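You operate a simulated robot arm through the tools that you are given. There is no shell and no other tool. Be economical: measure what you need, move in short steps, check, and stop when the job is done.

You run a simulated two-armed robot. Do the job below in one go: nothing can be reset, and whatever is moved stays where it is left.

Task
Put the steel jug on the top of the corner table away on the lower shelf of the tea table. Take the purple cloth and leave it on top of the squat pot. Fetch the blue plate from the right end of the counter and set it on top of the short low cover. Fetch the dark cupcake from the right end of the counter and set it on the shelf of the small table. Any order will do. Set down upright: steel jug.

It is judged by the outcome, as a careful person would: the job done as asked, and still so three seconds after it is handed in. It fails if anything else is knocked over, pushed out of place, dropped, spilled or broken. Lids that push on must go on centred and level and be pressed home; caps that screw on are set level and turned clockwise until they are tight. Flat cloth is picked up by pressing the open fingertips on it (5 to 10 N) and closing them slowly along it; thin cloth reads only 2 to 8 mm in the jaws.

Robot
Two 6-joint arms with three-finger grippers on one trunk, on a base that drives. Base frame: it is fixed to the floor where the robot stands at the start and does not move with it; the origin is under the middle of the robot, x ahead of it, y to its left, z up; the surface under the hand at the start is at about z = 0.8. Readings come in m, rad, newtons and seconds.
The left shoulder is at the start at [0.021, 0.17, 1.483], the right one opposite. With the tool pointing down near the work surface each hand reaches from about 0.3 to 0.56 m from the robot's upright axis, wherever it stands, measured 20 degrees to its own side. Places, roughly: blue plate (15x15x5 cm) [-2.2, 4.3, 0.8]; dark cupcake (6x6x6 cm) [-2.4, 4.2, 0.8]; lower shelf of the tea table [-3.9, 1.1, 0.3]; purple cloth (7x10x5 cm) [0.4, 2.6, 0.3]; shelf of the small table [-1.4, 4.7, 0.3]; short low cover (28x14x8 cm) [-3.9, 1.6, 0.3]; squat pot (25x17x13 cm) [-3.9, 4.3, 0.9]; steel jug (14x10x12 cm) [0.5, 0.1, 0.9]. Payload 2.2 kg a hand.
The TCP of each hand is the grasp point between the finger pads, 0.025 m short of the fingertips. In the tool frame z runs along the fingers and y along their closing line. Largest opening 0.104 m; the body of the gripper starts 0.074 m behind the TCP.
Orientation is told as [roll, pitch, yaw] about the base's x, y, z axes, in that order, counted from this pose: with the fingers straight down and closing along the base's y, the tool's x points along the base's -x, its y along +y and its z along -z.

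Tools
- The arms move only by the tool nudge_tool. It takes "left_increments", "right_increments" or both (then of equal length, played together; a hand with none holds still); each is a list of rows, each a list of 2 entries, a list of its own where there are three numbers: the shift along the base's x, y, z in units of 100 mm (1.0 is 100 mm), then the turn, a rotation vector about the base's x, y, z in units of 90 degrees (1.0 is 90 degrees). In form: [[[tx, ty, tz], [wx, wy, wz]], ...]. A call has 1 to 20 rows; each row is the pose to reach, as a shift and turn from the pose commanded when the call began. "left_hand" and "right_hand" are, for a hand that has rows, the closure, from 0 (fully open) to 1 (shut), set as the call begins (left out, the last holds). A call with a number of a shift or a turn outside -1 to 1 is refused whole. Rows are played at 5 a second. More than 0.05 m and 0.15 rad between two rows, or a gripper value outside its range, and nothing of the call is played. A pose out of reach is approached as far as the arm can. The call stops where the force on the tool passes 40 N (or 10 N more than at its start, if that is more) or the arm is blocked; 0.2 s more then pass. Each finger halts on what it meets, pressing with about 39 N; the grip force reading is that of the motor and also rises with nothing between the fingers. The clock runs only during rows and for 0.2 s after the last one: add rows that repeat a pose to give the fingers time. The reply holds the time, the measured pose of the TCP, the force on the tool along the base axes, the opening and the grip force, in the units named above and with some noise, with the torque about the TCP (base axes, N m) and any sound that the robot's microphone picked up.
- Cameras (640 x 400 px; columns grow to the right, rows downward): "scene" is now at [0.1558, 0.0143, 1.3694]; the picture's right is [0.16, -0.99, 0.00], its down [-0.63, -0.10, -0.77] and it looks along [0.76, 0.12, -0.64] (base axes); focal length 295 px, centre (320, 200). "left" rides on the left gripper at [0.082, -0.003, -0.104] in its tool frame; the picture's right is [0.04, 1.00, 0.00], its down [-0.75, 0.03, -0.66] and it looks along [-0.66, 0.03, 0.75] (tool axes); focal length 256 px, centre (320, 200). "right" rides on the right gripper at [0.082, 0.003, -0.104] in its tool frame; the picture's right is [-0.04, 1.00, 0.00], its down [-0.75, -0.03, -0.66] and it looks along [-0.66, -0.03, 0.75] (tool axes); focal length 256 px, centre (320, 200). There is no depth. A picture from a camera that has moved, and an enlarged one, comes with that camera's place and axes in the base frame and with its lens.
- snapshot(camera): a new picture of that camera. No time passes.
- lift_body(by): slides the trunk up (or, below 0, down) by that many m; the arms and the scene camera ride with it, the base frame stays. It gives what a move gives, with no picture.
- base_move(legs): drives the robot by 1 to 6 legs, each [ahead, left, turn to the left] in m, m and rad, along the robot's own axes; the way and the turn of a leg run together, so that a leg with both is an arc; at most 1.5 m and 3.142 rad a leg. The arms and the cameras ride along, it lands a little off, and it stops where it bumps. It gives what a move gives.
- pan_tilt(pan, tilt): turns the head with the scene camera to pan (to the left, within 1.047 rad either way) and tilt (down, from -0.506 to 1.204), counted from straight ahead of the robot. It gives what a move gives.
- inspect(camera, box): a new picture of the part [left, top, right, bottom] of that camera's present view, enlarged. No time passes.
- sign_off(): hands the job in; it is judged then, once.

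Go step by step. Nothing tells you exact positions but the pictures and the camera data: compare them with the known pose of the tool, close in by small moves and look again before you grip or let go. The budget is 165 turns and 138 pictures, counting those below and the enlarged ones. Unless the task says otherwise, let go and move clear before handing in, and close with one line.

The tools are called as name(argument=value, ...) on one line, values as JSON. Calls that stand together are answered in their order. nudge_tool: Moves the arms, as the interface text tells. Its arguments: {"type":"object","properties":{"left_increments":{"type":"array","items":{"type":"array"}},"left_hand":{"type":"number"},"right_increments":{"type":"array","items":{"type":"array"}},"right_hand":{"type":"number"}},"required":[]} The other tools are called the same way: lift_body (by) slides the trunk up or down; base_move (legs) drives the base; pan_tilt (pan, tilt) turns the head that bears the scene camera; snapshot (camera) takes a picture; inspect (camera, box) takes an enlarged picture of a part of a camera's view; sign_off () hands the job in.

At the start:

```text
t: 0.0
left_eef_pos: [0.535, 0.3612, 1.1276]
left_ee_rot: [-0.002, -0.001, 0.0]
left_wrist_force: [0.0, -0.7, -0.4]
left_wrist_torque: [0.03, -0.01, 0.01]
left_finger_gap: 0.104
left_grasp_force: 0.1
right_eef_pos: [0.5738, -0.0782, 1.0337]
right_ee_rot: [0.0, 0.0, 0.001]
right_wrist_force: [-0.8, 0.5, -1.1]
right_wrist_torque: [0.01, 0.0, 0.02]
right_finger_gap: 0.1039
right_grasp_force: 0.0
trunk travel left (down, up): [-0.675, 0.067]
robot x, y, heading: [0.0018, 0.0006, 0.003]
head pan, tilt: [0.161, 0.695]
```

scene: 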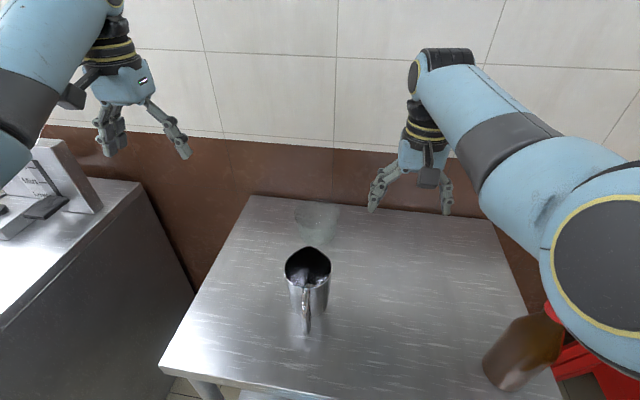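
right: 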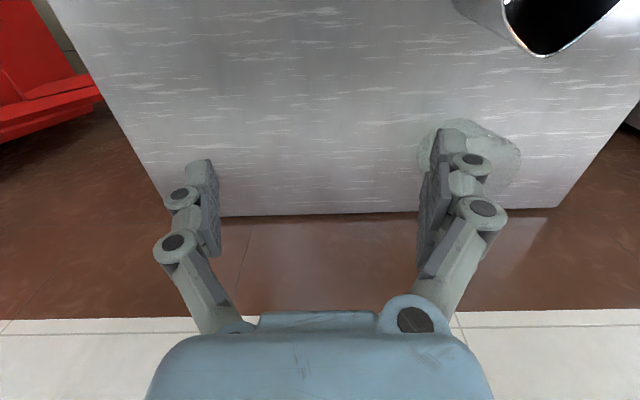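
left: 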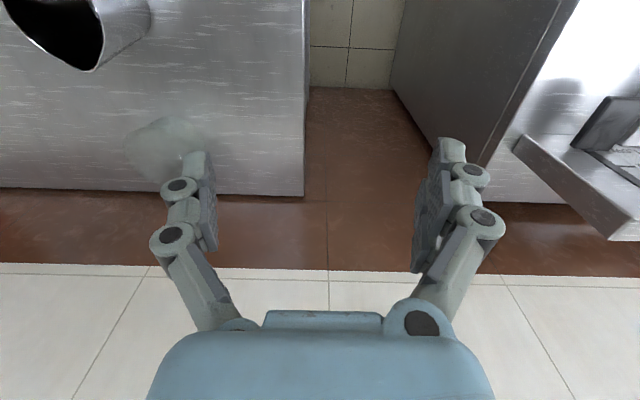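

The jug stands in front of me with its handle towards me. I'll look at it closely and glance around the room before gripping it.

inspect(camera="scene", box=[230, 190, 390, 360])

pan_tilt(pan=1.0, tilt=0.3)

snapshot(camera="scene")

```text
2.35 times, centred on (310, 275) of scene
camera zoom: at [0.1558, 0.0143, 1.3694], right [0.16, -0.99, 0.0], down [-0.63, -0.1, -0.77], along [0.76, 0.12, -0.64], focal length 694 px, centre (344, 24)
```

zoom: 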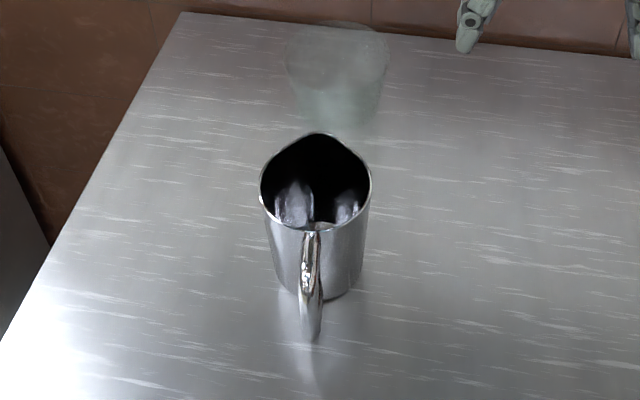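

```text
t: 1.2
left_eef_pos: [0.5352, 0.3621, 1.1272]
left_ee_rot: [-0.001, 0.0, 0.0]
left_wrist_force: [-0.1, -0.9, 0.4]
left_wrist_torque: [-0.02, 0.0, -0.02]
left_finger_gap: 0.1037
left_grasp_force: 0.1
right_eef_pos: [0.5749, -0.079, 1.0332]
right_ee_rot: [0.0, 0.0, 0.001]
right_wrist_force: [0.3, 0.0, 0.2]
right_wrist_torque: [0.0, -0.02, -0.02]
right_finger_gap: 0.1043
right_grasp_force: 0.1
trunk travel left (down, up): [-0.675, 0.067]
robot x, y, heading: [-0.0015, -0.0018, -0.002]
head pan, tilt: [1.0, 0.3]
```

```text
133 pictures are left
camera scene: at [0.1223, 0.0792, 1.405], right [0.84, -0.54, 0.0], down [-0.16, -0.25, -0.96], along [0.52, 0.8, -0.3], focal length 295 px, centre (320, 200)
```

scene: 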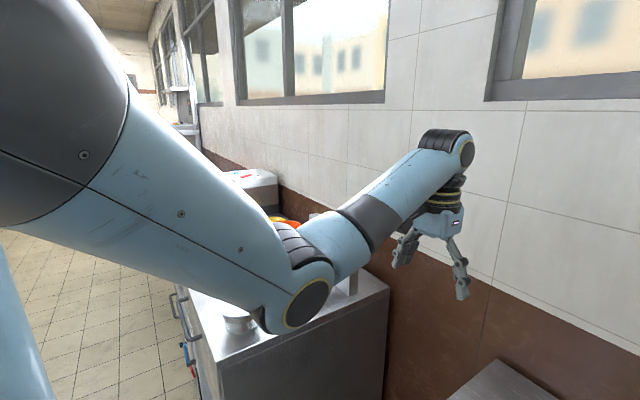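

The jug is about 9 cm wide with a handle pointing at me. Before choosing a grip I want to see the tea table, so I back off a little and turn to look.

base_move(legs=[[-0.4, 0, 0], [0, 0, 1.4]])

pan_tilt(pan=0.9, tilt=0.3)

snapshot(camera="scene")

pan_tilt(pan=0.0, tilt=0.3)

snapshot(camera="scene")

```text
t: 7.1
left_eef_pos: [-0.6737, 0.5809, 1.1285]
left_ee_rot: [-0.001, -0.001, 1.428]
left_wrist_force: [0.1, -0.4, 0.1]
left_wrist_torque: [-0.02, -0.02, -0.03]
left_finger_gap: 0.1039
left_grasp_force: 0.0
right_eef_pos: [-0.2321, 0.5569, 1.0334]
right_ee_rot: [-0.001, 0.001, 1.426]
right_wrist_force: [0.4, -0.8, -0.3]
right_wrist_torque: [0.0, 0.04, -0.01]
right_finger_gap: 0.1039
right_grasp_force: 0.0
trunk travel left (down, up): [-0.675, 0.067]
robot x, y, heading: [-0.3882, -0.0022, 1.428]
head pan, tilt: [1.0, 0.3]
```

```text
t: 7.8
left_eef_pos: [-0.6739, 0.5806, 1.1283]
left_ee_rot: [0.0, 0.0, 1.426]
left_wrist_force: [0.5, -0.7, -0.2]
left_wrist_torque: [0.02, 0.03, -0.03]
left_finger_gap: 0.1042
left_grasp_force: 0.2
right_eef_pos: [-0.2328, 0.5568, 1.0339]
right_ee_rot: [0.001, 0.001, 1.429]
right_wrist_force: [-0.2, 0.2, 0.0]
right_wrist_torque: [-0.02, 0.0, 0.02]
right_finger_gap: 0.1038
right_grasp_force: 0.0
trunk travel left (down, up): [-0.675, 0.067]
robot x, y, heading: [-0.3911, 0.0056, 1.428]
head pan, tilt: [0.901, 0.3]
```

```text
132 pictures are left
camera scene: at [-0.4451, 0.1379, 1.405], right [0.73, 0.69, 0.0], down [0.2, -0.22, -0.96], along [-0.66, 0.69, -0.3], focal length 295 px, centre (320, 200)
```

scene: 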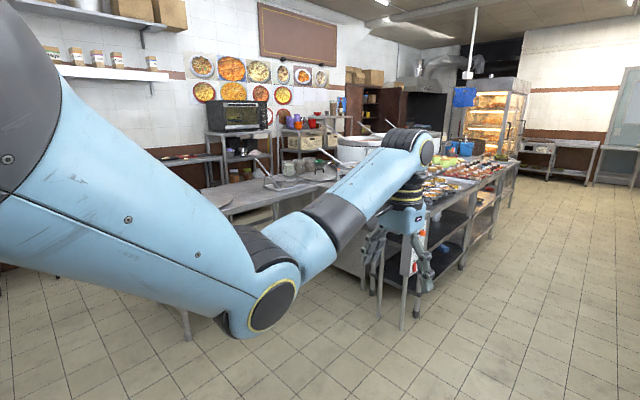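

```text
t: 9.0
left_eef_pos: [-0.6744, 0.5808, 1.1285]
left_ee_rot: [0.001, 0.001, 1.427]
left_wrist_force: [0.0, 1.5, -0.5]
left_wrist_torque: [-0.01, 0.01, -0.01]
left_finger_gap: 0.1041
left_grasp_force: 0.0
right_eef_pos: [-0.2319, 0.5564, 1.0337]
right_ee_rot: [0.0, 0.0, 1.428]
right_wrist_force: [-0.1, 0.5, 0.6]
right_wrist_torque: [-0.01, 0.01, 0.0]
right_finger_gap: 0.1039
right_grasp_force: 0.1
trunk travel left (down, up): [-0.675, 0.067]
robot x, y, heading: [-0.3902, 0.001, 1.429]
head pan, tilt: [0.0, 0.3]
```

```text
131 pictures are left
camera scene: at [-0.3676, 0.1625, 1.405], right [0.99, -0.14, 0.0], down [-0.04, -0.29, -0.96], along [0.14, 0.95, -0.3], focal length 295 px, centre (320, 200)
```

scene: 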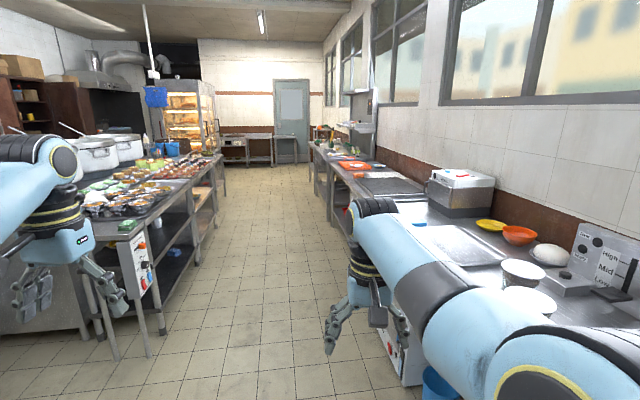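

A large kitchen: an island in the middle, tables along the far wall. I turn further left to see the tea table.

base_move(legs=[[0, 0, 1.35]])

pan_tilt(pan=-0.1, tilt=0.2)

snapshot(camera="scene")

inspect(camera="scene", box=[220, 140, 420, 265])

```text
t: 12.7
left_eef_pos: [-1.0242, -0.1406, 1.1278]
left_ee_rot: [0.0, 0.0, 2.764]
left_wrist_force: [0.0, 0.3, 0.0]
left_wrist_torque: [0.02, 0.01, -0.06]
left_finger_gap: 0.1038
left_grasp_force: 0.1
right_eef_pos: [-0.8961, 0.2835, 1.0336]
right_ee_rot: [0.002, -0.001, 2.765]
right_wrist_force: [0.0, -0.1, 0.4]
right_wrist_torque: [0.03, -0.01, 0.02]
right_finger_gap: 0.1039
right_grasp_force: 0.1
trunk travel left (down, up): [-0.675, 0.067]
robot x, y, heading: [-0.3885, -0.0035, 2.767]
head pan, tilt: [0.0, 0.3]
```

```text
t: 13.4
left_eef_pos: [-1.0234, -0.1392, 1.128]
left_ee_rot: [0.001, 0.0, 2.765]
left_wrist_force: [0.0, -0.5, -0.2]
left_wrist_torque: [-0.01, -0.01, 0.01]
left_finger_gap: 0.1039
left_grasp_force: 0.2
right_eef_pos: [-0.8964, 0.2828, 1.0344]
right_ee_rot: [0.0, 0.0, 2.763]
right_wrist_force: [-0.2, 0.2, 0.8]
right_wrist_torque: [-0.03, 0.01, 0.0]
right_finger_gap: 0.1037
right_grasp_force: 0.0
trunk travel left (down, up): [-0.675, 0.067]
robot x, y, heading: [-0.3911, -0.0007, 2.764]
head pan, tilt: [-0.099, 0.201]
```

```text
130 pictures are left
camera scene: at [-0.5394, 0.0687, 1.4143], right [0.46, 0.89, 0.0], down [0.18, -0.09, -0.98], along [-0.87, 0.45, -0.2], focal length 295 px, centre (320, 200)
```

scene: 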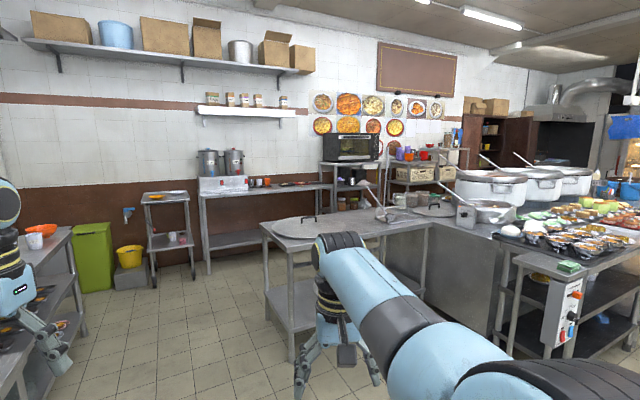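

```text
3.20 times, centred on (320, 202) of scene
camera zoom: at [-0.5394, 0.0687, 1.4143], right [0.46, 0.89, 0.0], down [0.18, -0.09, -0.98], along [-0.87, 0.45, -0.2], focal length 944 px, centre (320, 192)
```

zoom: 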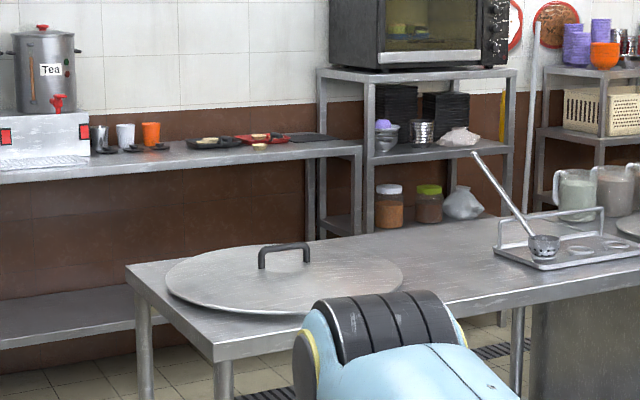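

The tea table (with the urns) stands at the far wall, its low shelf about 0.5 m beneath the top. I return to the jug to take it with the left hand in a tilted grasp across its sides.

base_move(legs=[[0, 0, -2.764], [0.38, -0.06, 0]])

pan_tilt(pan=0.161, tilt=0.695)

snapshot(camera="scene")

```text
t: 22.1
left_eef_pos: [0.5015, 0.3688, 1.1271]
left_ee_rot: [0.0, 0.001, 0.077]
left_wrist_force: [0.0, 0.5, 0.6]
left_wrist_torque: [0.0, 0.02, 0.02]
left_finger_gap: 0.1042
left_grasp_force: 0.1
right_eef_pos: [0.5723, -0.0671, 1.0322]
right_ee_rot: [-0.001, 0.002, 0.072]
right_wrist_force: [1.0, 1.3, -0.4]
right_wrist_torque: [-0.01, 0.01, 0.01]
right_finger_gap: 0.1043
right_grasp_force: 0.1
trunk travel left (down, up): [-0.675, 0.067]
robot x, y, heading: [-0.0058, -0.0288, 0.072]
head pan, tilt: [-0.099, 0.201]
```

```text
t: 23.1
left_eef_pos: [0.5013, 0.371, 1.1286]
left_ee_rot: [-0.001, 0.002, 0.076]
left_wrist_force: [-0.2, 0.0, -0.5]
left_wrist_torque: [-0.01, 0.01, 0.02]
left_finger_gap: 0.1043
left_grasp_force: 0.0
right_eef_pos: [0.5723, -0.0661, 1.0326]
right_ee_rot: [0.001, 0.001, 0.076]
right_wrist_force: [-0.4, -0.5, 0.0]
right_wrist_torque: [0.02, 0.0, 0.0]
right_finger_gap: 0.1042
right_grasp_force: 0.1
trunk travel left (down, up): [-0.675, 0.067]
robot x, y, heading: [-0.0058, -0.0349, 0.074]
head pan, tilt: [0.161, 0.695]
```

```text
128 pictures are left
camera scene: at [0.1482, -0.0053, 1.3694], right [0.23, -0.97, 0.0], down [-0.62, -0.15, -0.77], along [0.75, 0.18, -0.64], focal length 295 px, centre (320, 200)
```

scene: 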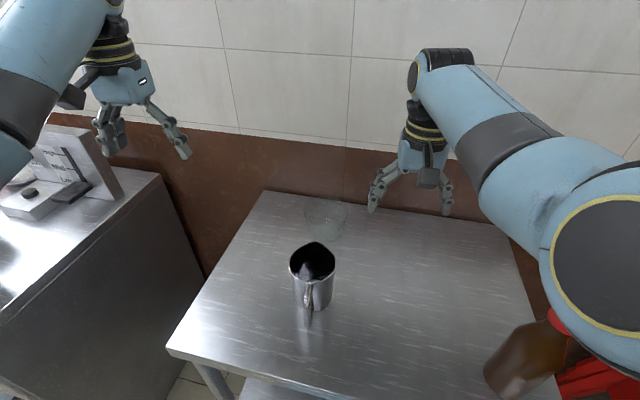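

The jug stands at about (0.493, 0.091), rim near z 0.92, handle pointing to yaw 187°. I bring the left hand over and tilt it 40° forward while the right hand moves aside.

nudge_tool(left_increments=[[[0, -0.2, 0], [0.01, -0.085, 0.005]], [[0, -0.4, 0], [0.02, -0.17, 0.01]], [[0, -0.6, 0], [0.03, -0.26, 0.015]], [[0, -0.8, 0], [0.042, -0.35, 0.02]], [[0, -1, 0], [0.053, -0.442, 0.028]]], right_increments=[[[0, -0.2, 0], [0, 0, 0]], [[0, -0.4, 0], [0, 0, 0]], [[-0.1, -0.6, 0], [0, 0, 0]], [[-0.2, -0.8, 0], [0, 0, 0]], [[-0.3, -1, 0], [0, 0, 0]]], left_hand=0)

nudge_tool(left_increments=[[[0, -0.4, 0], [0, 0, 0]], [[0, -0.7, 0], [0, 0, 0]], [[-0.1, -1, -0.1], [0, 0, 0]], [[-0.1, -1, -0.1], [0, 0, 0]]])

```text
t: 24.2
left_eef_pos: [0.5011, 0.2674, 1.1284]
left_ee_rot: [0.021, -0.702, 0.114]
left_wrist_force: [-0.1, -0.1, 0.6]
left_wrist_torque: [-0.02, 0.02, 0.0]
left_finger_gap: 0.104
left_grasp_force: 0.0
right_eef_pos: [0.5423, -0.1681, 1.0336]
right_ee_rot: [0.002, 0.0, 0.073]
right_wrist_force: [0.9, 0.3, -0.1]
right_wrist_torque: [0.05, -0.06, 0.01]
right_finger_gap: 0.1038
right_grasp_force: 0.2
trunk travel left (down, up): [-0.675, 0.067]
robot x, y, heading: [-0.0058, -0.0284, 0.074]
head pan, tilt: [0.161, 0.695]
```

```text
t: 25.1
left_eef_pos: [0.4924, 0.2464, 1.1166]
left_ee_rot: [0.26, -0.709, -0.027]
left_wrist_force: [0.2, 0.5, 0.7]
left_wrist_torque: [0.05, 0.05, 0.01]
left_finger_gap: 0.1041
left_grasp_force: 0.0
right_eef_pos: [0.5425, -0.1667, 1.0344]
right_ee_rot: [0.003, 0.0, 0.075]
right_wrist_force: [0.0, -0.9, 0.1]
right_wrist_torque: [0.01, 0.02, -0.03]
right_finger_gap: 0.1043
right_grasp_force: 0.1
trunk travel left (down, up): [-0.675, 0.067]
robot x, y, heading: [-0.0064, -0.0309, 0.078]
head pan, tilt: [0.161, 0.695]
stopped in row 4 (left hand): the arm was blocked; the commanded pose is now the measured one
```

The hand met a reach limit going inward, so I'll restore its pose and instead turn the base right to bring the hand over the jug.

nudge_tool(left_increments=[[[0, 0.1, 0.05], [-0.06, 0.0, -0.004]], [[0.05, 0.25, 0.1], [-0.116, 0.005, -0.008]], [[0.05, 0.25, 0.1], [-0.116, 0.005, -0.008]]])

base_move(legs=[[0, -0.05, -0.2]])

snapshot(camera="scene")

snapshot(camera="left")

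```text
t: 25.9
left_eef_pos: [0.4965, 0.2684, 1.1265]
left_ee_rot: [0.017, -0.689, 0.12]
left_wrist_force: [-0.4, 0.2, -0.2]
left_wrist_torque: [0.03, 0.04, 0.01]
left_finger_gap: 0.1038
left_grasp_force: 0.1
right_eef_pos: [0.5414, -0.1673, 1.0329]
right_ee_rot: [0.003, 0.001, 0.074]
right_wrist_force: [-0.1, -0.4, 0.2]
right_wrist_torque: [-0.02, 0.0, 0.01]
right_finger_gap: 0.104
right_grasp_force: 0.1
trunk travel left (down, up): [-0.675, 0.067]
robot x, y, heading: [-0.0075, -0.0319, 0.076]
head pan, tilt: [0.161, 0.695]
```

```text
t: 27.1
left_eef_pos: [0.5459, 0.1086, 1.1258]
left_ee_rot: [0.018, -0.691, -0.085]
left_wrist_force: [-0.7, 0.0, 0.8]
left_wrist_torque: [-0.01, -0.03, 0.0]
left_finger_gap: 0.1038
left_grasp_force: 0.1
right_eef_pos: [0.5027, -0.3271, 1.0332]
right_ee_rot: [0.002, -0.002, -0.129]
right_wrist_force: [0.3, -1.0, -0.6]
right_wrist_torque: [0.02, -0.02, 0.02]
right_finger_gap: 0.1039
right_grasp_force: 0.1
trunk travel left (down, up): [-0.675, 0.067]
robot x, y, heading: [-0.007, -0.0798, -0.133]
head pan, tilt: [0.161, 0.695]
```

```text
127 pictures are left
camera scene: at [0.1486, -0.0879, 1.3694], right [0.03, -1.0, 0.0], down [-0.64, -0.02, -0.77], along [0.77, 0.02, -0.64], focal length 295 px, centre (320, 200)
```

scene: 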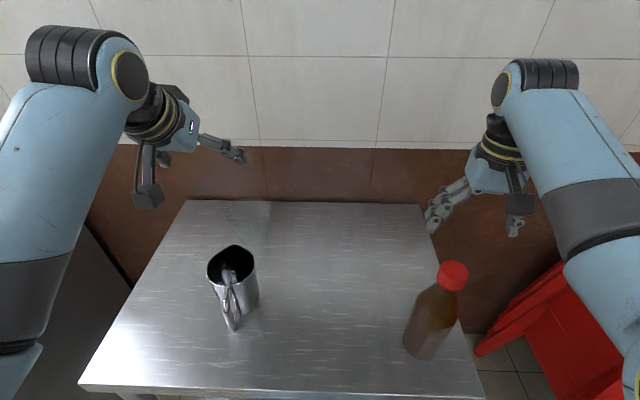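

```text
126 pictures are left
camera left: at [0.4172, 0.1157, 1.1532], right [0.04, 1.0, -0.01], down [0.16, 0.0, 0.99], along [0.99, -0.04, -0.16], focal length 256 px, centre (320, 200)
```

left: 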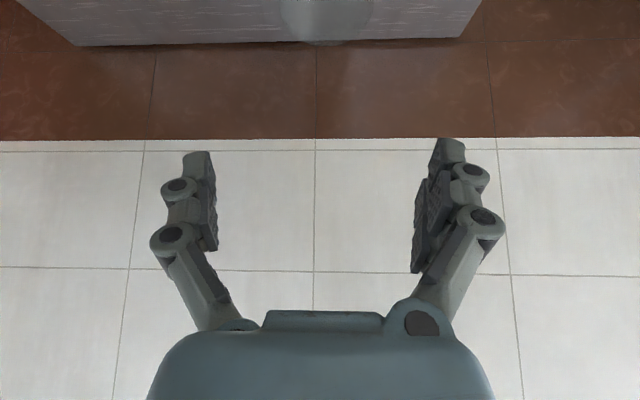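

The left hand is now nearly over the jug at (0.498, 0.090). I lower it, raising the right hand clear of the bottle on the right.

nudge_tool(left_increments=[[[-0.15, -0.05, -0.3], [0, 0, 0.03]], [[-0.3, -0.1, -0.6], [0, 0, 0.06]], [[-0.45, -0.16, -0.8], [0, 0, 0.08]], [[-0.5, -0.18, -1.0], [0, 0, 0.08]], [[-0.5, -0.18, -1.0], [0, 0, 0.08]]], right_increments=[[[0, 0, 0.3], [0, 0, 0]], [[0, 0, 0.6], [0, 0, 0]], [[0, 0, 0.9], [0, 0, 0]], [[0, 0, 1], [0, 0, 0]], [[0, 0, 1], [0, 0, 0]]])

snapshot(camera="scene")

snapshot(camera="left")

```text
t: 28.3
left_eef_pos: [0.4964, 0.0925, 1.0273]
left_ee_rot: [0.019, -0.691, 0.039]
left_wrist_force: [0.7, -0.5, -0.5]
left_wrist_torque: [-0.02, 0.01, 0.0]
left_finger_gap: 0.104
left_grasp_force: 0.1
right_eef_pos: [0.5097, -0.3237, 1.1241]
right_ee_rot: [0.001, -0.002, -0.128]
right_wrist_force: [-0.6, -0.6, 0.4]
right_wrist_torque: [0.0, -0.02, 0.02]
right_finger_gap: 0.1042
right_grasp_force: 0.0
right hand out of reach, approached as far as the arm can: row 3, 4, 5
trunk travel left (down, up): [-0.675, 0.067]
robot x, y, heading: [-0.0083, -0.0821, -0.134]
head pan, tilt: [0.161, 0.695]
```

```text
125 pictures are left
camera scene: at [0.1485, -0.0873, 1.3694], right [0.03, -1.0, 0.0], down [-0.64, -0.02, -0.77], along [0.77, 0.02, -0.64], focal length 295 px, centre (320, 200)
```

scene: 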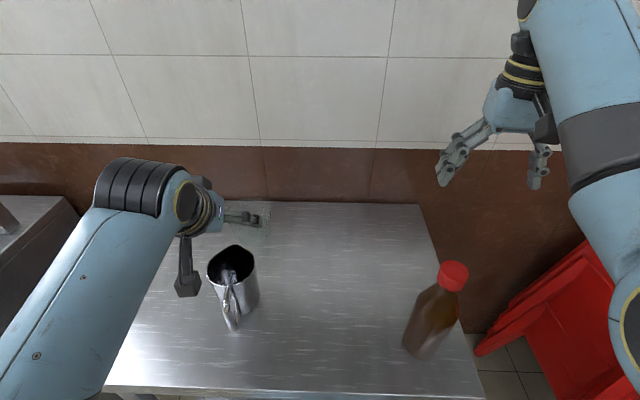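

```text
124 pictures are left
camera left: at [0.3682, 0.0816, 1.0541], right [-0.08, 1.0, -0.01], down [0.16, 0.02, 0.99], along [0.98, 0.08, -0.16], focal length 256 px, centre (320, 200)
```

left: 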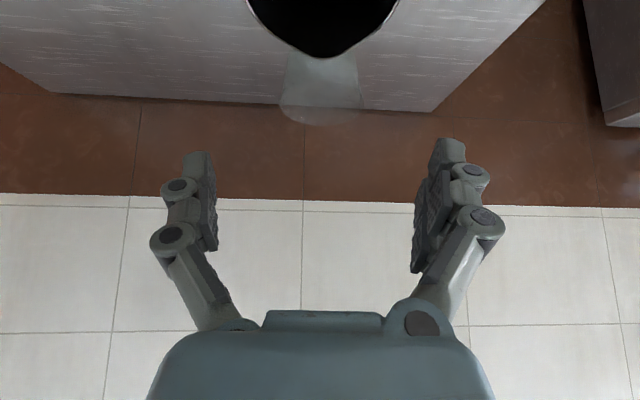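

The fingers are centred on the jug. I descend with the handle between the fingers, in two steps.

nudge_tool(left_increments=[[[0, 0, -0.3], [0, 0, 0]], [[0, 0, -0.6], [0, 0, 0]], [[0, 0, -0.85], [0, 0, 0]], [[0, 0, -0.85], [0, 0, 0]]])

snapshot(camera="scene")

snapshot(camera="left")

```text
t: 29.3
left_eef_pos: [0.4958, 0.0919, 0.9425]
left_ee_rot: [0.019, -0.692, 0.038]
left_wrist_force: [-0.4, 0.0, -0.2]
left_wrist_torque: [0.02, 0.0, -0.03]
left_finger_gap: 0.1041
left_grasp_force: 0.0
right_eef_pos: [0.5105, -0.3245, 1.1225]
right_ee_rot: [0.0, 0.001, -0.132]
right_wrist_force: [1.1, -0.1, 0.0]
right_wrist_torque: [0.01, -0.01, -0.03]
right_finger_gap: 0.104
right_grasp_force: 0.0
trunk travel left (down, up): [-0.675, 0.067]
robot x, y, heading: [-0.0026, -0.0837, -0.134]
head pan, tilt: [0.161, 0.695]
```

```text
123 pictures are left
camera scene: at [0.1486, -0.0873, 1.3694], right [0.03, -1.0, 0.0], down [-0.64, -0.02, -0.77], along [0.77, 0.02, -0.64], focal length 295 px, centre (320, 200)
```

scene: 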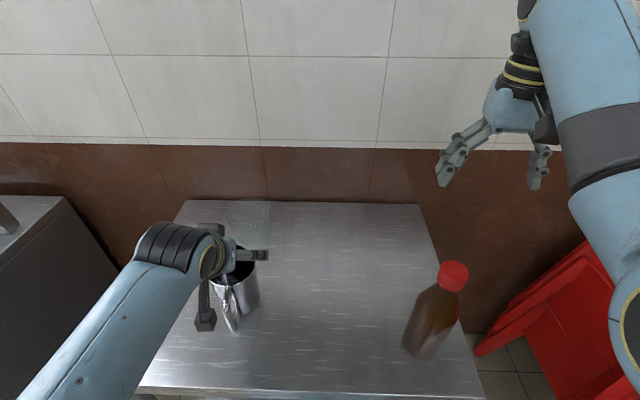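

```text
122 pictures are left
camera left: at [0.3673, 0.0809, 0.9685], right [-0.08, 1.0, -0.01], down [0.16, 0.02, 0.99], along [0.98, 0.08, -0.16], focal length 256 px, centre (320, 200)
```

left: 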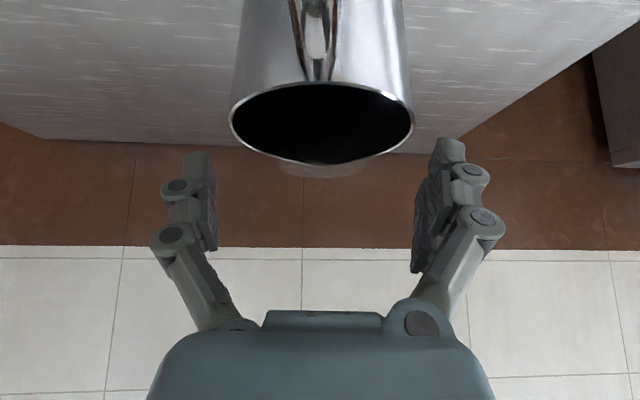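

Rim is between the fingers, about 2.5 mm off-centre. I shift slightly and go down to grip height.

nudge_tool(left_increments=[[[0.0, 0.025, 0], [0, 0, 0]], [[0, 0.025, -0.2], [0, 0, 0]], [[0, 0.025, -0.45], [0, 0, 0]], [[0, 0.025, -0.45], [0, 0, 0]]])

snapshot(camera="left")

inspect(camera="scene", box=[160, 200, 320, 360])

```text
t: 30.3
left_eef_pos: [0.4946, 0.0952, 0.8967]
left_ee_rot: [0.019, -0.691, 0.038]
left_wrist_force: [0.3, -0.4, 0.2]
left_wrist_torque: [-0.01, 0.01, -0.01]
left_finger_gap: 0.1041
left_grasp_force: 0.1
right_eef_pos: [0.5107, -0.3248, 1.124]
right_ee_rot: [-0.001, 0.001, -0.129]
right_wrist_force: [0.3, -0.3, 0.2]
right_wrist_torque: [0.0, 0.0, 0.0]
right_finger_gap: 0.1041
right_grasp_force: 0.1
trunk travel left (down, up): [-0.675, 0.067]
robot x, y, heading: [-0.0072, -0.0781, -0.132]
head pan, tilt: [0.161, 0.695]
```

```text
121 pictures are left
camera left: at [0.3669, 0.0841, 0.924], right [-0.08, 1.0, -0.01], down [0.16, 0.02, 0.99], along [0.98, 0.08, -0.16], focal length 256 px, centre (320, 200)
```

left: 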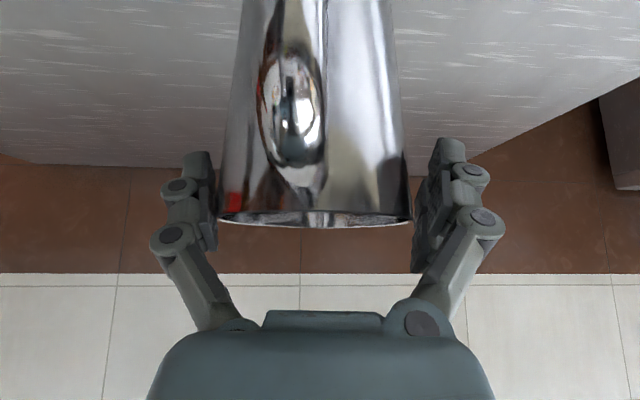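

```text
2.50 times, centred on (240, 280) of scene
camera zoom: at [0.1485, -0.0873, 1.3694], right [0.03, -1.0, 0.0], down [-0.64, -0.02, -0.77], along [0.77, 0.02, -0.64], focal length 737 px, centre (520, 0)
```

zoom: 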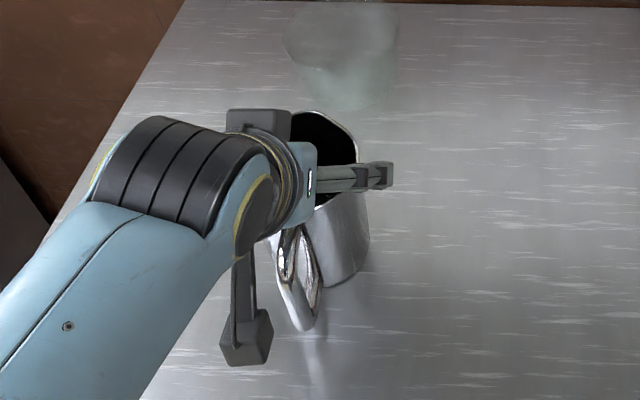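

The pads straddle the body near the rim. I close the gripper.

nudge_tool(left_increments=[[[0, 0, 0], [0, 0, 0]], [[0, 0, 0], [0, 0, 0]], [[0, 0, 0], [0, 0, 0]], [[0, 0, 0], [0, 0, 0]]], left_hand=1)

nudge_tool(left_increments=[[[0, 0, 0.15], [0, 0, 0]], [[0, 0, 0.3], [0, 0, 0]], [[0, 0, 0.3], [0, 0, 0]]])

snapshot(camera="left")

inspect(camera="scene", box=[160, 200, 320, 360])

```text
t: 31.3
left_eef_pos: [0.4959, 0.0949, 0.8962]
left_ee_rot: [0.022, -0.693, 0.037]
left_wrist_force: [0.4, 0.3, -0.5]
left_wrist_torque: [0.13, -0.07, -0.01]
left_finger_gap: 0.1006
left_grasp_force: 38.9
right_eef_pos: [0.5112, -0.3233, 1.1225]
right_ee_rot: [-0.001, -0.001, -0.131]
right_wrist_force: [-0.5, 0.1, 0.0]
right_wrist_torque: [0.01, 0.0, 0.04]
right_finger_gap: 0.1037
right_grasp_force: 0.0
trunk travel left (down, up): [-0.675, 0.067]
robot x, y, heading: [-0.0058, -0.0806, -0.133]
head pan, tilt: [0.161, 0.695]
```

```text
t: 32.1
left_eef_pos: [0.4965, 0.0948, 0.9265]
left_ee_rot: [0.019, -0.689, 0.039]
left_wrist_force: [0.6, -0.5, -2.7]
left_wrist_torque: [0.02, -0.04, -0.01]
left_finger_gap: 0.1005
left_grasp_force: 39.2
right_eef_pos: [0.5108, -0.3232, 1.1237]
right_ee_rot: [-0.001, 0.0, -0.13]
right_wrist_force: [0.0, 0.2, 0.7]
right_wrist_torque: [0.02, 0.01, -0.06]
right_finger_gap: 0.104
right_grasp_force: 0.0
trunk travel left (down, up): [-0.675, 0.067]
robot x, y, heading: [-0.0099, -0.0818, -0.131]
head pan, tilt: [0.161, 0.695]
```

```text
119 pictures are left
camera left: at [0.3675, 0.0846, 0.9537], right [-0.08, 1.0, -0.01], down [0.16, 0.02, 0.99], along [0.98, 0.08, -0.16], focal length 256 px, centre (320, 200)
```

left: 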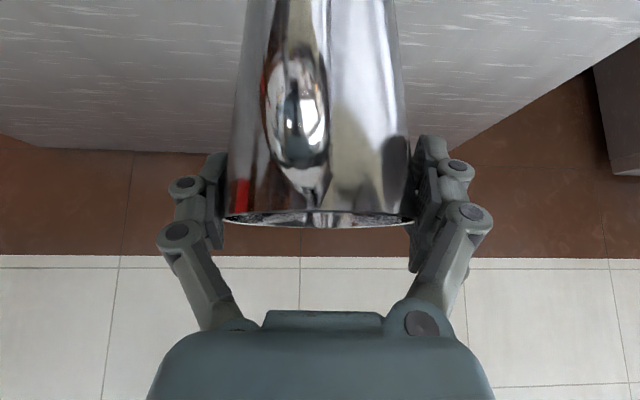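

```text
2.50 times, centred on (240, 280) of scene
camera zoom: at [0.1489, -0.0872, 1.3693], right [0.03, -1.0, 0.0], down [-0.64, -0.02, -0.77], along [0.77, 0.02, -0.64], focal length 737 px, centre (520, 0)
```

zoom: 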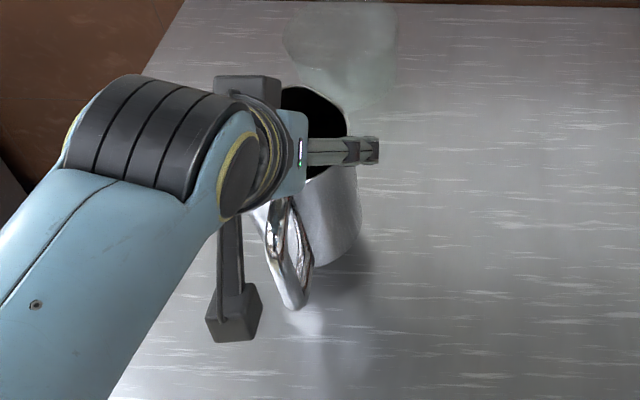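

The jug is held (about 0.25 kg). I raise it more, back away, turn round and drive west along the corridor toward the tea table.

nudge_tool(left_increments=[[[0, 0, 0.3], [0, 0, 0]], [[0, 0, 0.6], [0, 0, 0]], [[0, 0, 0.9], [0, 0, 0]], [[0, 0, 0.9], [0, 0, 0]]])

base_move(legs=[[-0.5, 0, 0], [0, 0, 1.6], [0, 0, 1.67], [1.2, 0, 0]])

pan_tilt(pan=-0.2, tilt=0.4)

snapshot(camera="scene")

```text
t: 33.1
left_eef_pos: [0.4969, 0.0934, 1.016]
left_ee_rot: [0.018, -0.691, 0.04]
left_wrist_force: [-0.1, -0.5, -1.5]
left_wrist_torque: [0.01, -0.07, 0.02]
left_finger_gap: 0.1007
left_grasp_force: 38.8
right_eef_pos: [0.5108, -0.3239, 1.1234]
right_ee_rot: [0.0, -0.002, -0.13]
right_wrist_force: [-0.6, -1.1, 0.1]
right_wrist_torque: [0.0, -0.02, 0.0]
right_finger_gap: 0.104
right_grasp_force: 0.0
trunk travel left (down, up): [-0.675, 0.067]
robot x, y, heading: [-0.0085, -0.0867, -0.131]
head pan, tilt: [0.161, 0.695]
```

```text
t: 49.7
left_eef_pos: [-2.2026, -0.2632, 1.015]
left_ee_rot: [0.018, -0.69, -2.961]
left_wrist_force: [-0.4, 1.4, -2.0]
left_wrist_torque: [0.01, 0.06, -0.04]
left_finger_gap: 0.0983
left_grasp_force: 39.0
right_eef_pos: [-2.2767, 0.1486, 1.1233]
right_ee_rot: [0.0, 0.002, -3.133]
right_wrist_force: [0.6, -0.5, 0.2]
right_wrist_torque: [-0.01, -0.03, -0.01]
right_finger_gap: 0.1039
right_grasp_force: 0.1
trunk travel left (down, up): [-0.675, 0.067]
robot x, y, heading: [-1.7268, -0.0198, -3.135]
head pan, tilt: [0.161, 0.695]
```

```text
t: 50.6
left_eef_pos: [-2.2041, -0.2634, 1.0156]
left_ee_rot: [0.018, -0.691, -2.962]
left_wrist_force: [-0.1, 0.3, -2.0]
left_wrist_torque: [-0.04, 0.03, 0.01]
left_finger_gap: 0.0984
left_grasp_force: 38.6
right_eef_pos: [-2.2755, 0.1476, 1.1238]
right_ee_rot: [-0.001, 0.0, -3.133]
right_wrist_force: [0.3, 0.6, 0.6]
right_wrist_torque: [0.01, -0.01, -0.03]
right_finger_gap: 0.1041
right_grasp_force: 0.1
trunk travel left (down, up): [-0.675, 0.067]
robot x, y, heading: [-1.7293, -0.0191, -3.134]
head pan, tilt: [-0.201, 0.4]
```

```text
117 pictures are left
camera scene: at [-1.8892, -0.0021, 1.3957], right [0.19, 0.98, 0.0], down [0.38, -0.07, -0.92], along [-0.9, 0.17, -0.39], focal length 295 px, centre (320, 200)
```

scene: 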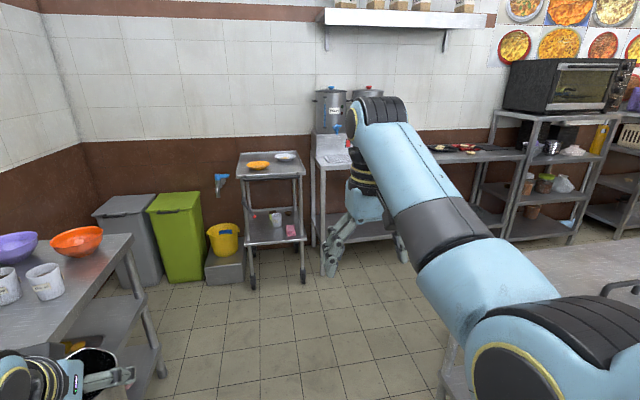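

The route is clear ahead. I check that the jug still sits well in the left hand.

snapshot(camera="left")

inspect(camera="scene", box=[0, 300, 160, 400])

```text
116 pictures are left
camera left: at [-2.0775, -0.2351, 1.0431], right [0.22, -0.98, -0.01], down [-0.16, -0.05, 0.99], along [-0.96, -0.22, -0.16], focal length 256 px, centre (320, 200)
```

left: 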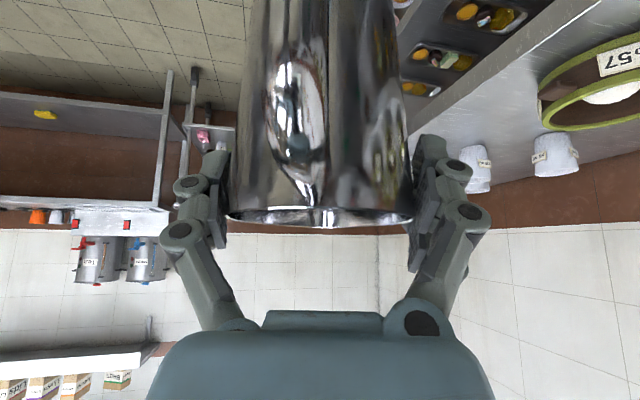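

```text
4.00 times, centred on (80, 350) of scene
camera zoom: at [-1.8892, -0.0021, 1.3957], right [0.19, 0.98, 0.0], down [0.38, -0.07, -0.92], along [-0.9, 0.17, -0.39], focal length 1180 px, centre (1280, -400)
```

zoom: 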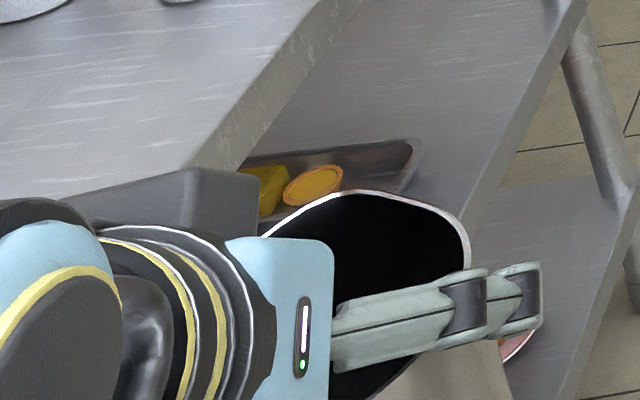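

The jug is secure. I pull the right hand back, then drive on to just before the tea table's aisle.

nudge_tool(right_increments=[[[0.4, 0, 0], [0, 0, 0]], [[0.8, 0, 0], [0, 0, 0]], [[1, 0, 0], [0, 0, 0]]])

base_move(legs=[[1.3, -0.1, 0]])

pan_tilt(pan=-0.6, tilt=0.5)

snapshot(camera="scene")

snapshot(camera="right")

```text
t: 51.6
left_eef_pos: [-2.2031, -0.2641, 1.017]
left_ee_rot: [0.018, -0.689, -2.962]
left_wrist_force: [-0.3, 1.1, -2.1]
left_wrist_torque: [0.0, 0.03, 0.02]
left_finger_gap: 0.0982
left_grasp_force: 39.1
right_eef_pos: [-2.2182, 0.1552, 1.0964]
right_ee_rot: [-0.039, -0.044, 3.135]
right_wrist_force: [0.1, -0.3, 0.3]
right_wrist_torque: [0.0, 0.0, 0.0]
right_finger_gap: 0.1041
right_grasp_force: 0.0
right hand out of reach, approached as far as the arm can: row 1, 2, 3
trunk travel left (down, up): [-0.675, 0.067]
robot x, y, heading: [-1.7293, -0.0201, -3.132]
head pan, tilt: [-0.201, 0.4]
stopped in row 3 (right hand): the arm was blocked; the commanded pose is now the measured one
```

```text
t: 58.0
left_eef_pos: [-3.4816, -0.2015, 1.0161]
left_ee_rot: [0.02, -0.689, -2.939]
left_wrist_force: [0.3, -0.3, -1.9]
left_wrist_torque: [-0.03, 0.04, 0.02]
left_finger_gap: 0.0982
left_grasp_force: 38.9
right_eef_pos: [-3.5051, 0.2166, 1.0966]
right_ee_rot: [-0.037, -0.045, -3.124]
right_wrist_force: [0.2, -0.5, 0.4]
right_wrist_torque: [-0.01, -0.03, 0.01]
right_finger_gap: 0.104
right_grasp_force: 0.0
trunk travel left (down, up): [-0.675, 0.067]
robot x, y, heading: [-3.0124, 0.0525, -3.11]
head pan, tilt: [-0.201, 0.4]
```

```text
t: 58.9
left_eef_pos: [-3.4821, -0.201, 1.0157]
left_ee_rot: [0.018, -0.691, -2.938]
left_wrist_force: [0.0, 0.7, -3.0]
left_wrist_torque: [-0.01, 0.02, 0.04]
left_finger_gap: 0.0978
left_grasp_force: 39.2
right_eef_pos: [-3.5059, 0.2169, 1.096]
right_ee_rot: [-0.038, -0.045, -3.125]
right_wrist_force: [0.1, 0.4, 0.4]
right_wrist_torque: [0.02, -0.02, 0.01]
right_finger_gap: 0.1038
right_grasp_force: 0.1
trunk travel left (down, up): [-0.675, 0.067]
robot x, y, heading: [-3.0155, 0.0523, -3.111]
head pan, tilt: [-0.6, 0.499]
```

```text
114 pictures are left
camera scene: at [-3.159, 0.1, 1.3867], right [0.54, 0.84, 0.0], down [0.4, -0.26, -0.88], along [-0.74, 0.47, -0.48], focal length 295 px, centre (320, 200)
```

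scene: 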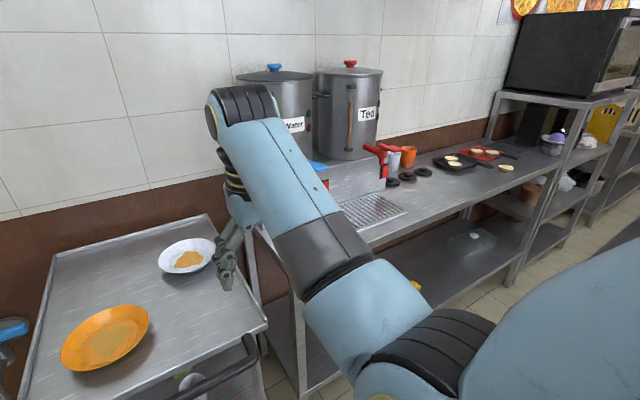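

```text
113 pictures are left
camera right: at [-3.4182, 0.2105, 1.1958], right [-0.02, -1.0, -0.04], down [-0.72, -0.01, 0.69], along [-0.69, 0.04, -0.72], focal length 256 px, centre (320, 200)
```

right: 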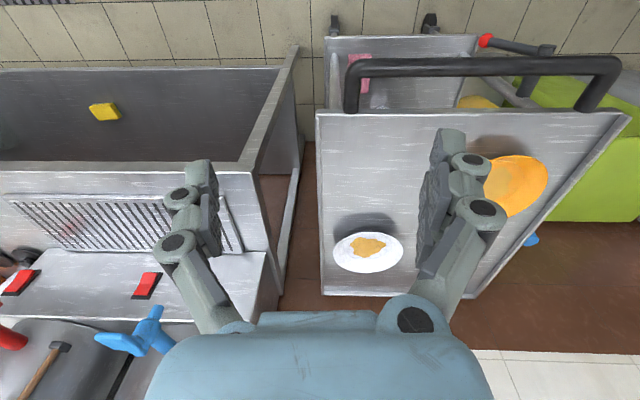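

The tea table's front edge is near x = -3.70; its lower shelf holds a yellow sponge at (-3.8, 1.07) and a clear cover near (-3.87, 1.7). I strafe along the aisle and lower the trunk to look under the top.

base_move(legs=[[0.03, -0.9, -0.03]])

lift_body(by=-0.5)

pan_tilt(pan=0.1, tilt=0.5)

snapshot(camera="scene")

snapshot(camera="left")

```text
t: 63.6
left_eef_pos: [-3.5369, 0.6888, 1.0164]
left_ee_rot: [0.02, -0.69, -2.958]
left_wrist_force: [0.8, -0.1, -1.6]
left_wrist_torque: [-0.01, 0.02, 0.01]
left_finger_gap: 0.0975
left_grasp_force: 38.7
right_eef_pos: [-3.5525, 1.1093, 1.0955]
right_ee_rot: [-0.038, -0.044, 3.139]
right_wrist_force: [0.4, 0.8, -0.2]
right_wrist_torque: [0.02, -0.01, -0.03]
right_finger_gap: 0.104
right_grasp_force: 0.0
trunk travel left (down, up): [-0.675, 0.067]
robot x, y, heading: [-3.0622, 0.9303, -3.129]
head pan, tilt: [-0.6, 0.499]
```

```text
refused: -0.5 is not a number from -0.4 to 0.4
```

```text
t: 64.6
left_eef_pos: [-3.5381, 0.689, 1.0156]
left_ee_rot: [0.019, -0.689, -2.958]
left_wrist_force: [-0.5, 0.7, -2.4]
left_wrist_torque: [-0.02, 0.01, -0.02]
left_finger_gap: 0.0974
left_grasp_force: 39.1
right_eef_pos: [-3.5525, 1.1075, 1.0954]
right_ee_rot: [-0.039, -0.044, 3.14]
right_wrist_force: [0.0, 0.1, -0.2]
right_wrist_torque: [-0.03, 0.02, 0.0]
right_finger_gap: 0.1039
right_grasp_force: 0.1
trunk travel left (down, up): [-0.675, 0.067]
robot x, y, heading: [-3.067, 0.9373, -3.128]
head pan, tilt: [0.099, 0.499]
```

```text
112 pictures are left
camera scene: at [-3.2232, 0.9233, 1.3866], right [-0.11, 0.99, 0.0], down [0.48, 0.05, -0.88], along [-0.87, -0.1, -0.48], focal length 295 px, centre (320, 200)
```

scene: 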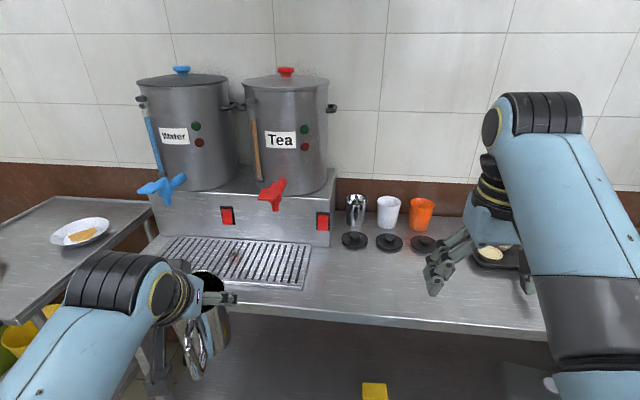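

```text
111 pictures are left
camera left: at [-3.4112, 0.7169, 1.043], right [0.22, -0.97, -0.01], down [-0.16, -0.05, 0.99], along [-0.96, -0.22, -0.16], focal length 256 px, centre (320, 200)
```

left: 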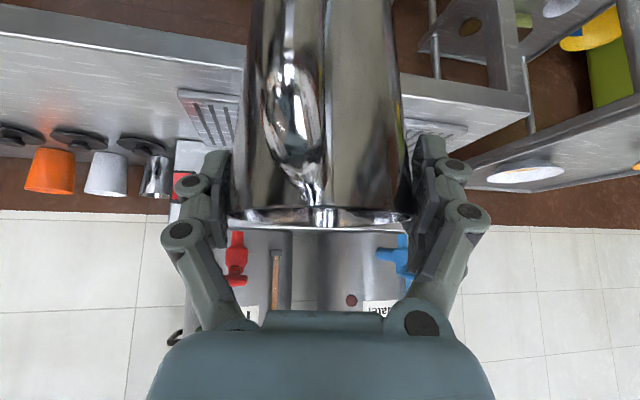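

The jug is over y≈0.69; the table's left end is at y≈0.33. I shift 0.1 m toward +y and lower the trunk in two strokes.

base_move(legs=[[0.0, -0.1, 0]])

lift_body(by=-0.4)

snapshot(camera="scene")

snapshot(camera="left")

```text
t: 65.8
left_eef_pos: [-3.5386, 0.7906, 1.0164]
left_ee_rot: [0.021, -0.689, -2.962]
left_wrist_force: [-0.2, 0.4, -1.8]
left_wrist_torque: [0.0, 0.01, 0.02]
left_finger_gap: 0.0973
left_grasp_force: 38.6
right_eef_pos: [-3.554, 1.2098, 1.0949]
right_ee_rot: [-0.039, -0.045, 3.138]
right_wrist_force: [-0.1, 0.1, 0.2]
right_wrist_torque: [-0.04, 0.01, 0.0]
right_finger_gap: 0.1039
right_grasp_force: 0.0
trunk travel left (down, up): [-0.675, 0.067]
robot x, y, heading: [-3.0648, 1.0328, -3.133]
head pan, tilt: [0.099, 0.499]
```

```text
t: 69.6
left_eef_pos: [-3.5394, 0.7914, 0.6179]
left_ee_rot: [0.021, -0.691, -2.962]
left_wrist_force: [0.7, -0.5, -2.6]
left_wrist_torque: [-0.02, 0.03, 0.01]
left_finger_gap: 0.0971
left_grasp_force: 38.7
right_eef_pos: [-3.5345, 1.2097, 0.6393]
right_ee_rot: [-0.045, 0.073, 3.138]
right_wrist_force: [0.6, 0.4, 0.1]
right_wrist_torque: [-0.03, -0.01, 0.02]
right_finger_gap: 0.1038
right_grasp_force: 0.1
trunk travel left (down, up): [-0.275, 0.467]
robot x, y, heading: [-3.0636, 1.0353, -3.127]
head pan, tilt: [0.099, 0.499]
```

```text
110 pictures are left
camera scene: at [-3.2353, 1.0237, 0.9788], right [-0.11, 0.99, 0.0], down [0.48, 0.05, -0.88], along [-0.87, -0.1, -0.48], focal length 295 px, centre (320, 200)
```

scene: 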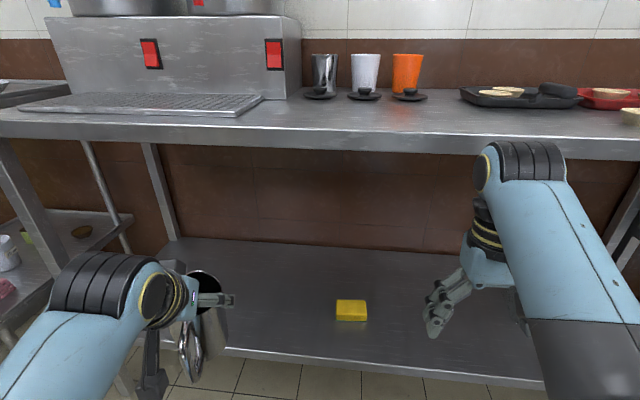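

```text
109 pictures are left
camera left: at [-3.413, 0.8178, 0.6433], right [0.22, -0.97, -0.01], down [-0.16, -0.05, 0.99], along [-0.96, -0.22, -0.16], focal length 256 px, centre (320, 200)
```

left: 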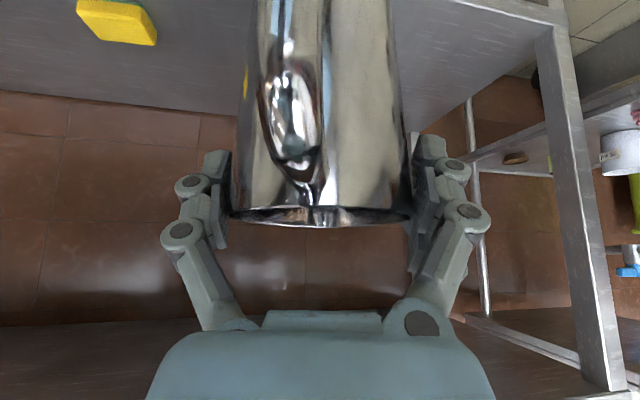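

The shelf is clear, surface near z≈0.29, reaching x from -3.67 to -4.12. To keep the right arm out from under the table I retract it, extend the left arm and lower some more.

nudge_tool(left_increments=[[[-0.3, 0, 0], [0, 0, 0]], [[-0.6, 0, 0], [0, 0, 0]], [[-0.9, 0, 0], [0, 0, 0]], [[-0.9, 0, 0], [0, 0, 0]]], right_increments=[[[0.3, 0.1, 0], [0, 0, 0]], [[0.6, 0.2, 0], [0, 0, 0]], [[0.9, 0.3, 0], [0, 0, 0]], [[0.9, 0.3, 0], [0, 0, 0]]])

lift_body(by=-0.18)

snapshot(camera="scene")

```text
t: 70.6
left_eef_pos: [-3.6276, 0.7904, 0.6146]
left_ee_rot: [0.02, -0.688, -2.963]
left_wrist_force: [0.2, 0.2, -2.0]
left_wrist_torque: [0.01, -0.01, 0.02]
left_finger_gap: 0.0972
left_grasp_force: 39.1
right_eef_pos: [-3.4445, 1.236, 0.6179]
right_ee_rot: [-0.047, 0.069, 3.137]
right_wrist_force: [0.4, 0.3, -1.0]
right_wrist_torque: [-0.01, 0.02, -0.04]
right_finger_gap: 0.1039
right_grasp_force: 0.1
right hand out of reach, approached as far as the arm can: row 1, 2, 3, 4
trunk travel left (down, up): [-0.275, 0.467]
robot x, y, heading: [-3.067, 1.0335, -3.133]
head pan, tilt: [0.099, 0.499]
```

```text
t: 72.6
left_eef_pos: [-3.6306, 0.7901, 0.4357]
left_ee_rot: [0.02, -0.692, -2.96]
left_wrist_force: [2.1, 0.8, -2.6]
left_wrist_torque: [-0.02, 0.01, 0.02]
left_finger_gap: 0.0973
left_grasp_force: 39.1
right_eef_pos: [-3.3942, 1.238, 0.3784]
right_ee_rot: [-0.05, 0.277, 3.139]
right_wrist_force: [-0.4, -0.2, -0.5]
right_wrist_torque: [0.02, 0.02, 0.0]
right_finger_gap: 0.1041
right_grasp_force: 0.2
trunk travel left (down, up): [-0.095, 0.647]
robot x, y, heading: [-3.0632, 1.0326, -3.125]
head pan, tilt: [0.099, 0.499]
```

```text
108 pictures are left
camera scene: at [-3.2488, 1.0236, 0.7935], right [-0.11, 0.99, 0.0], down [0.48, 0.05, -0.88], along [-0.87, -0.1, -0.48], focal length 295 px, centre (320, 200)
```

scene: 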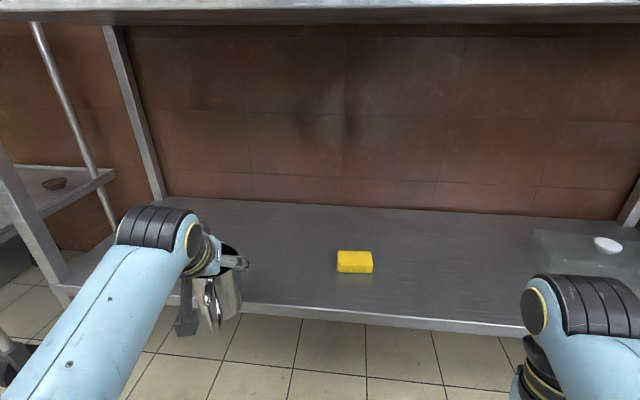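

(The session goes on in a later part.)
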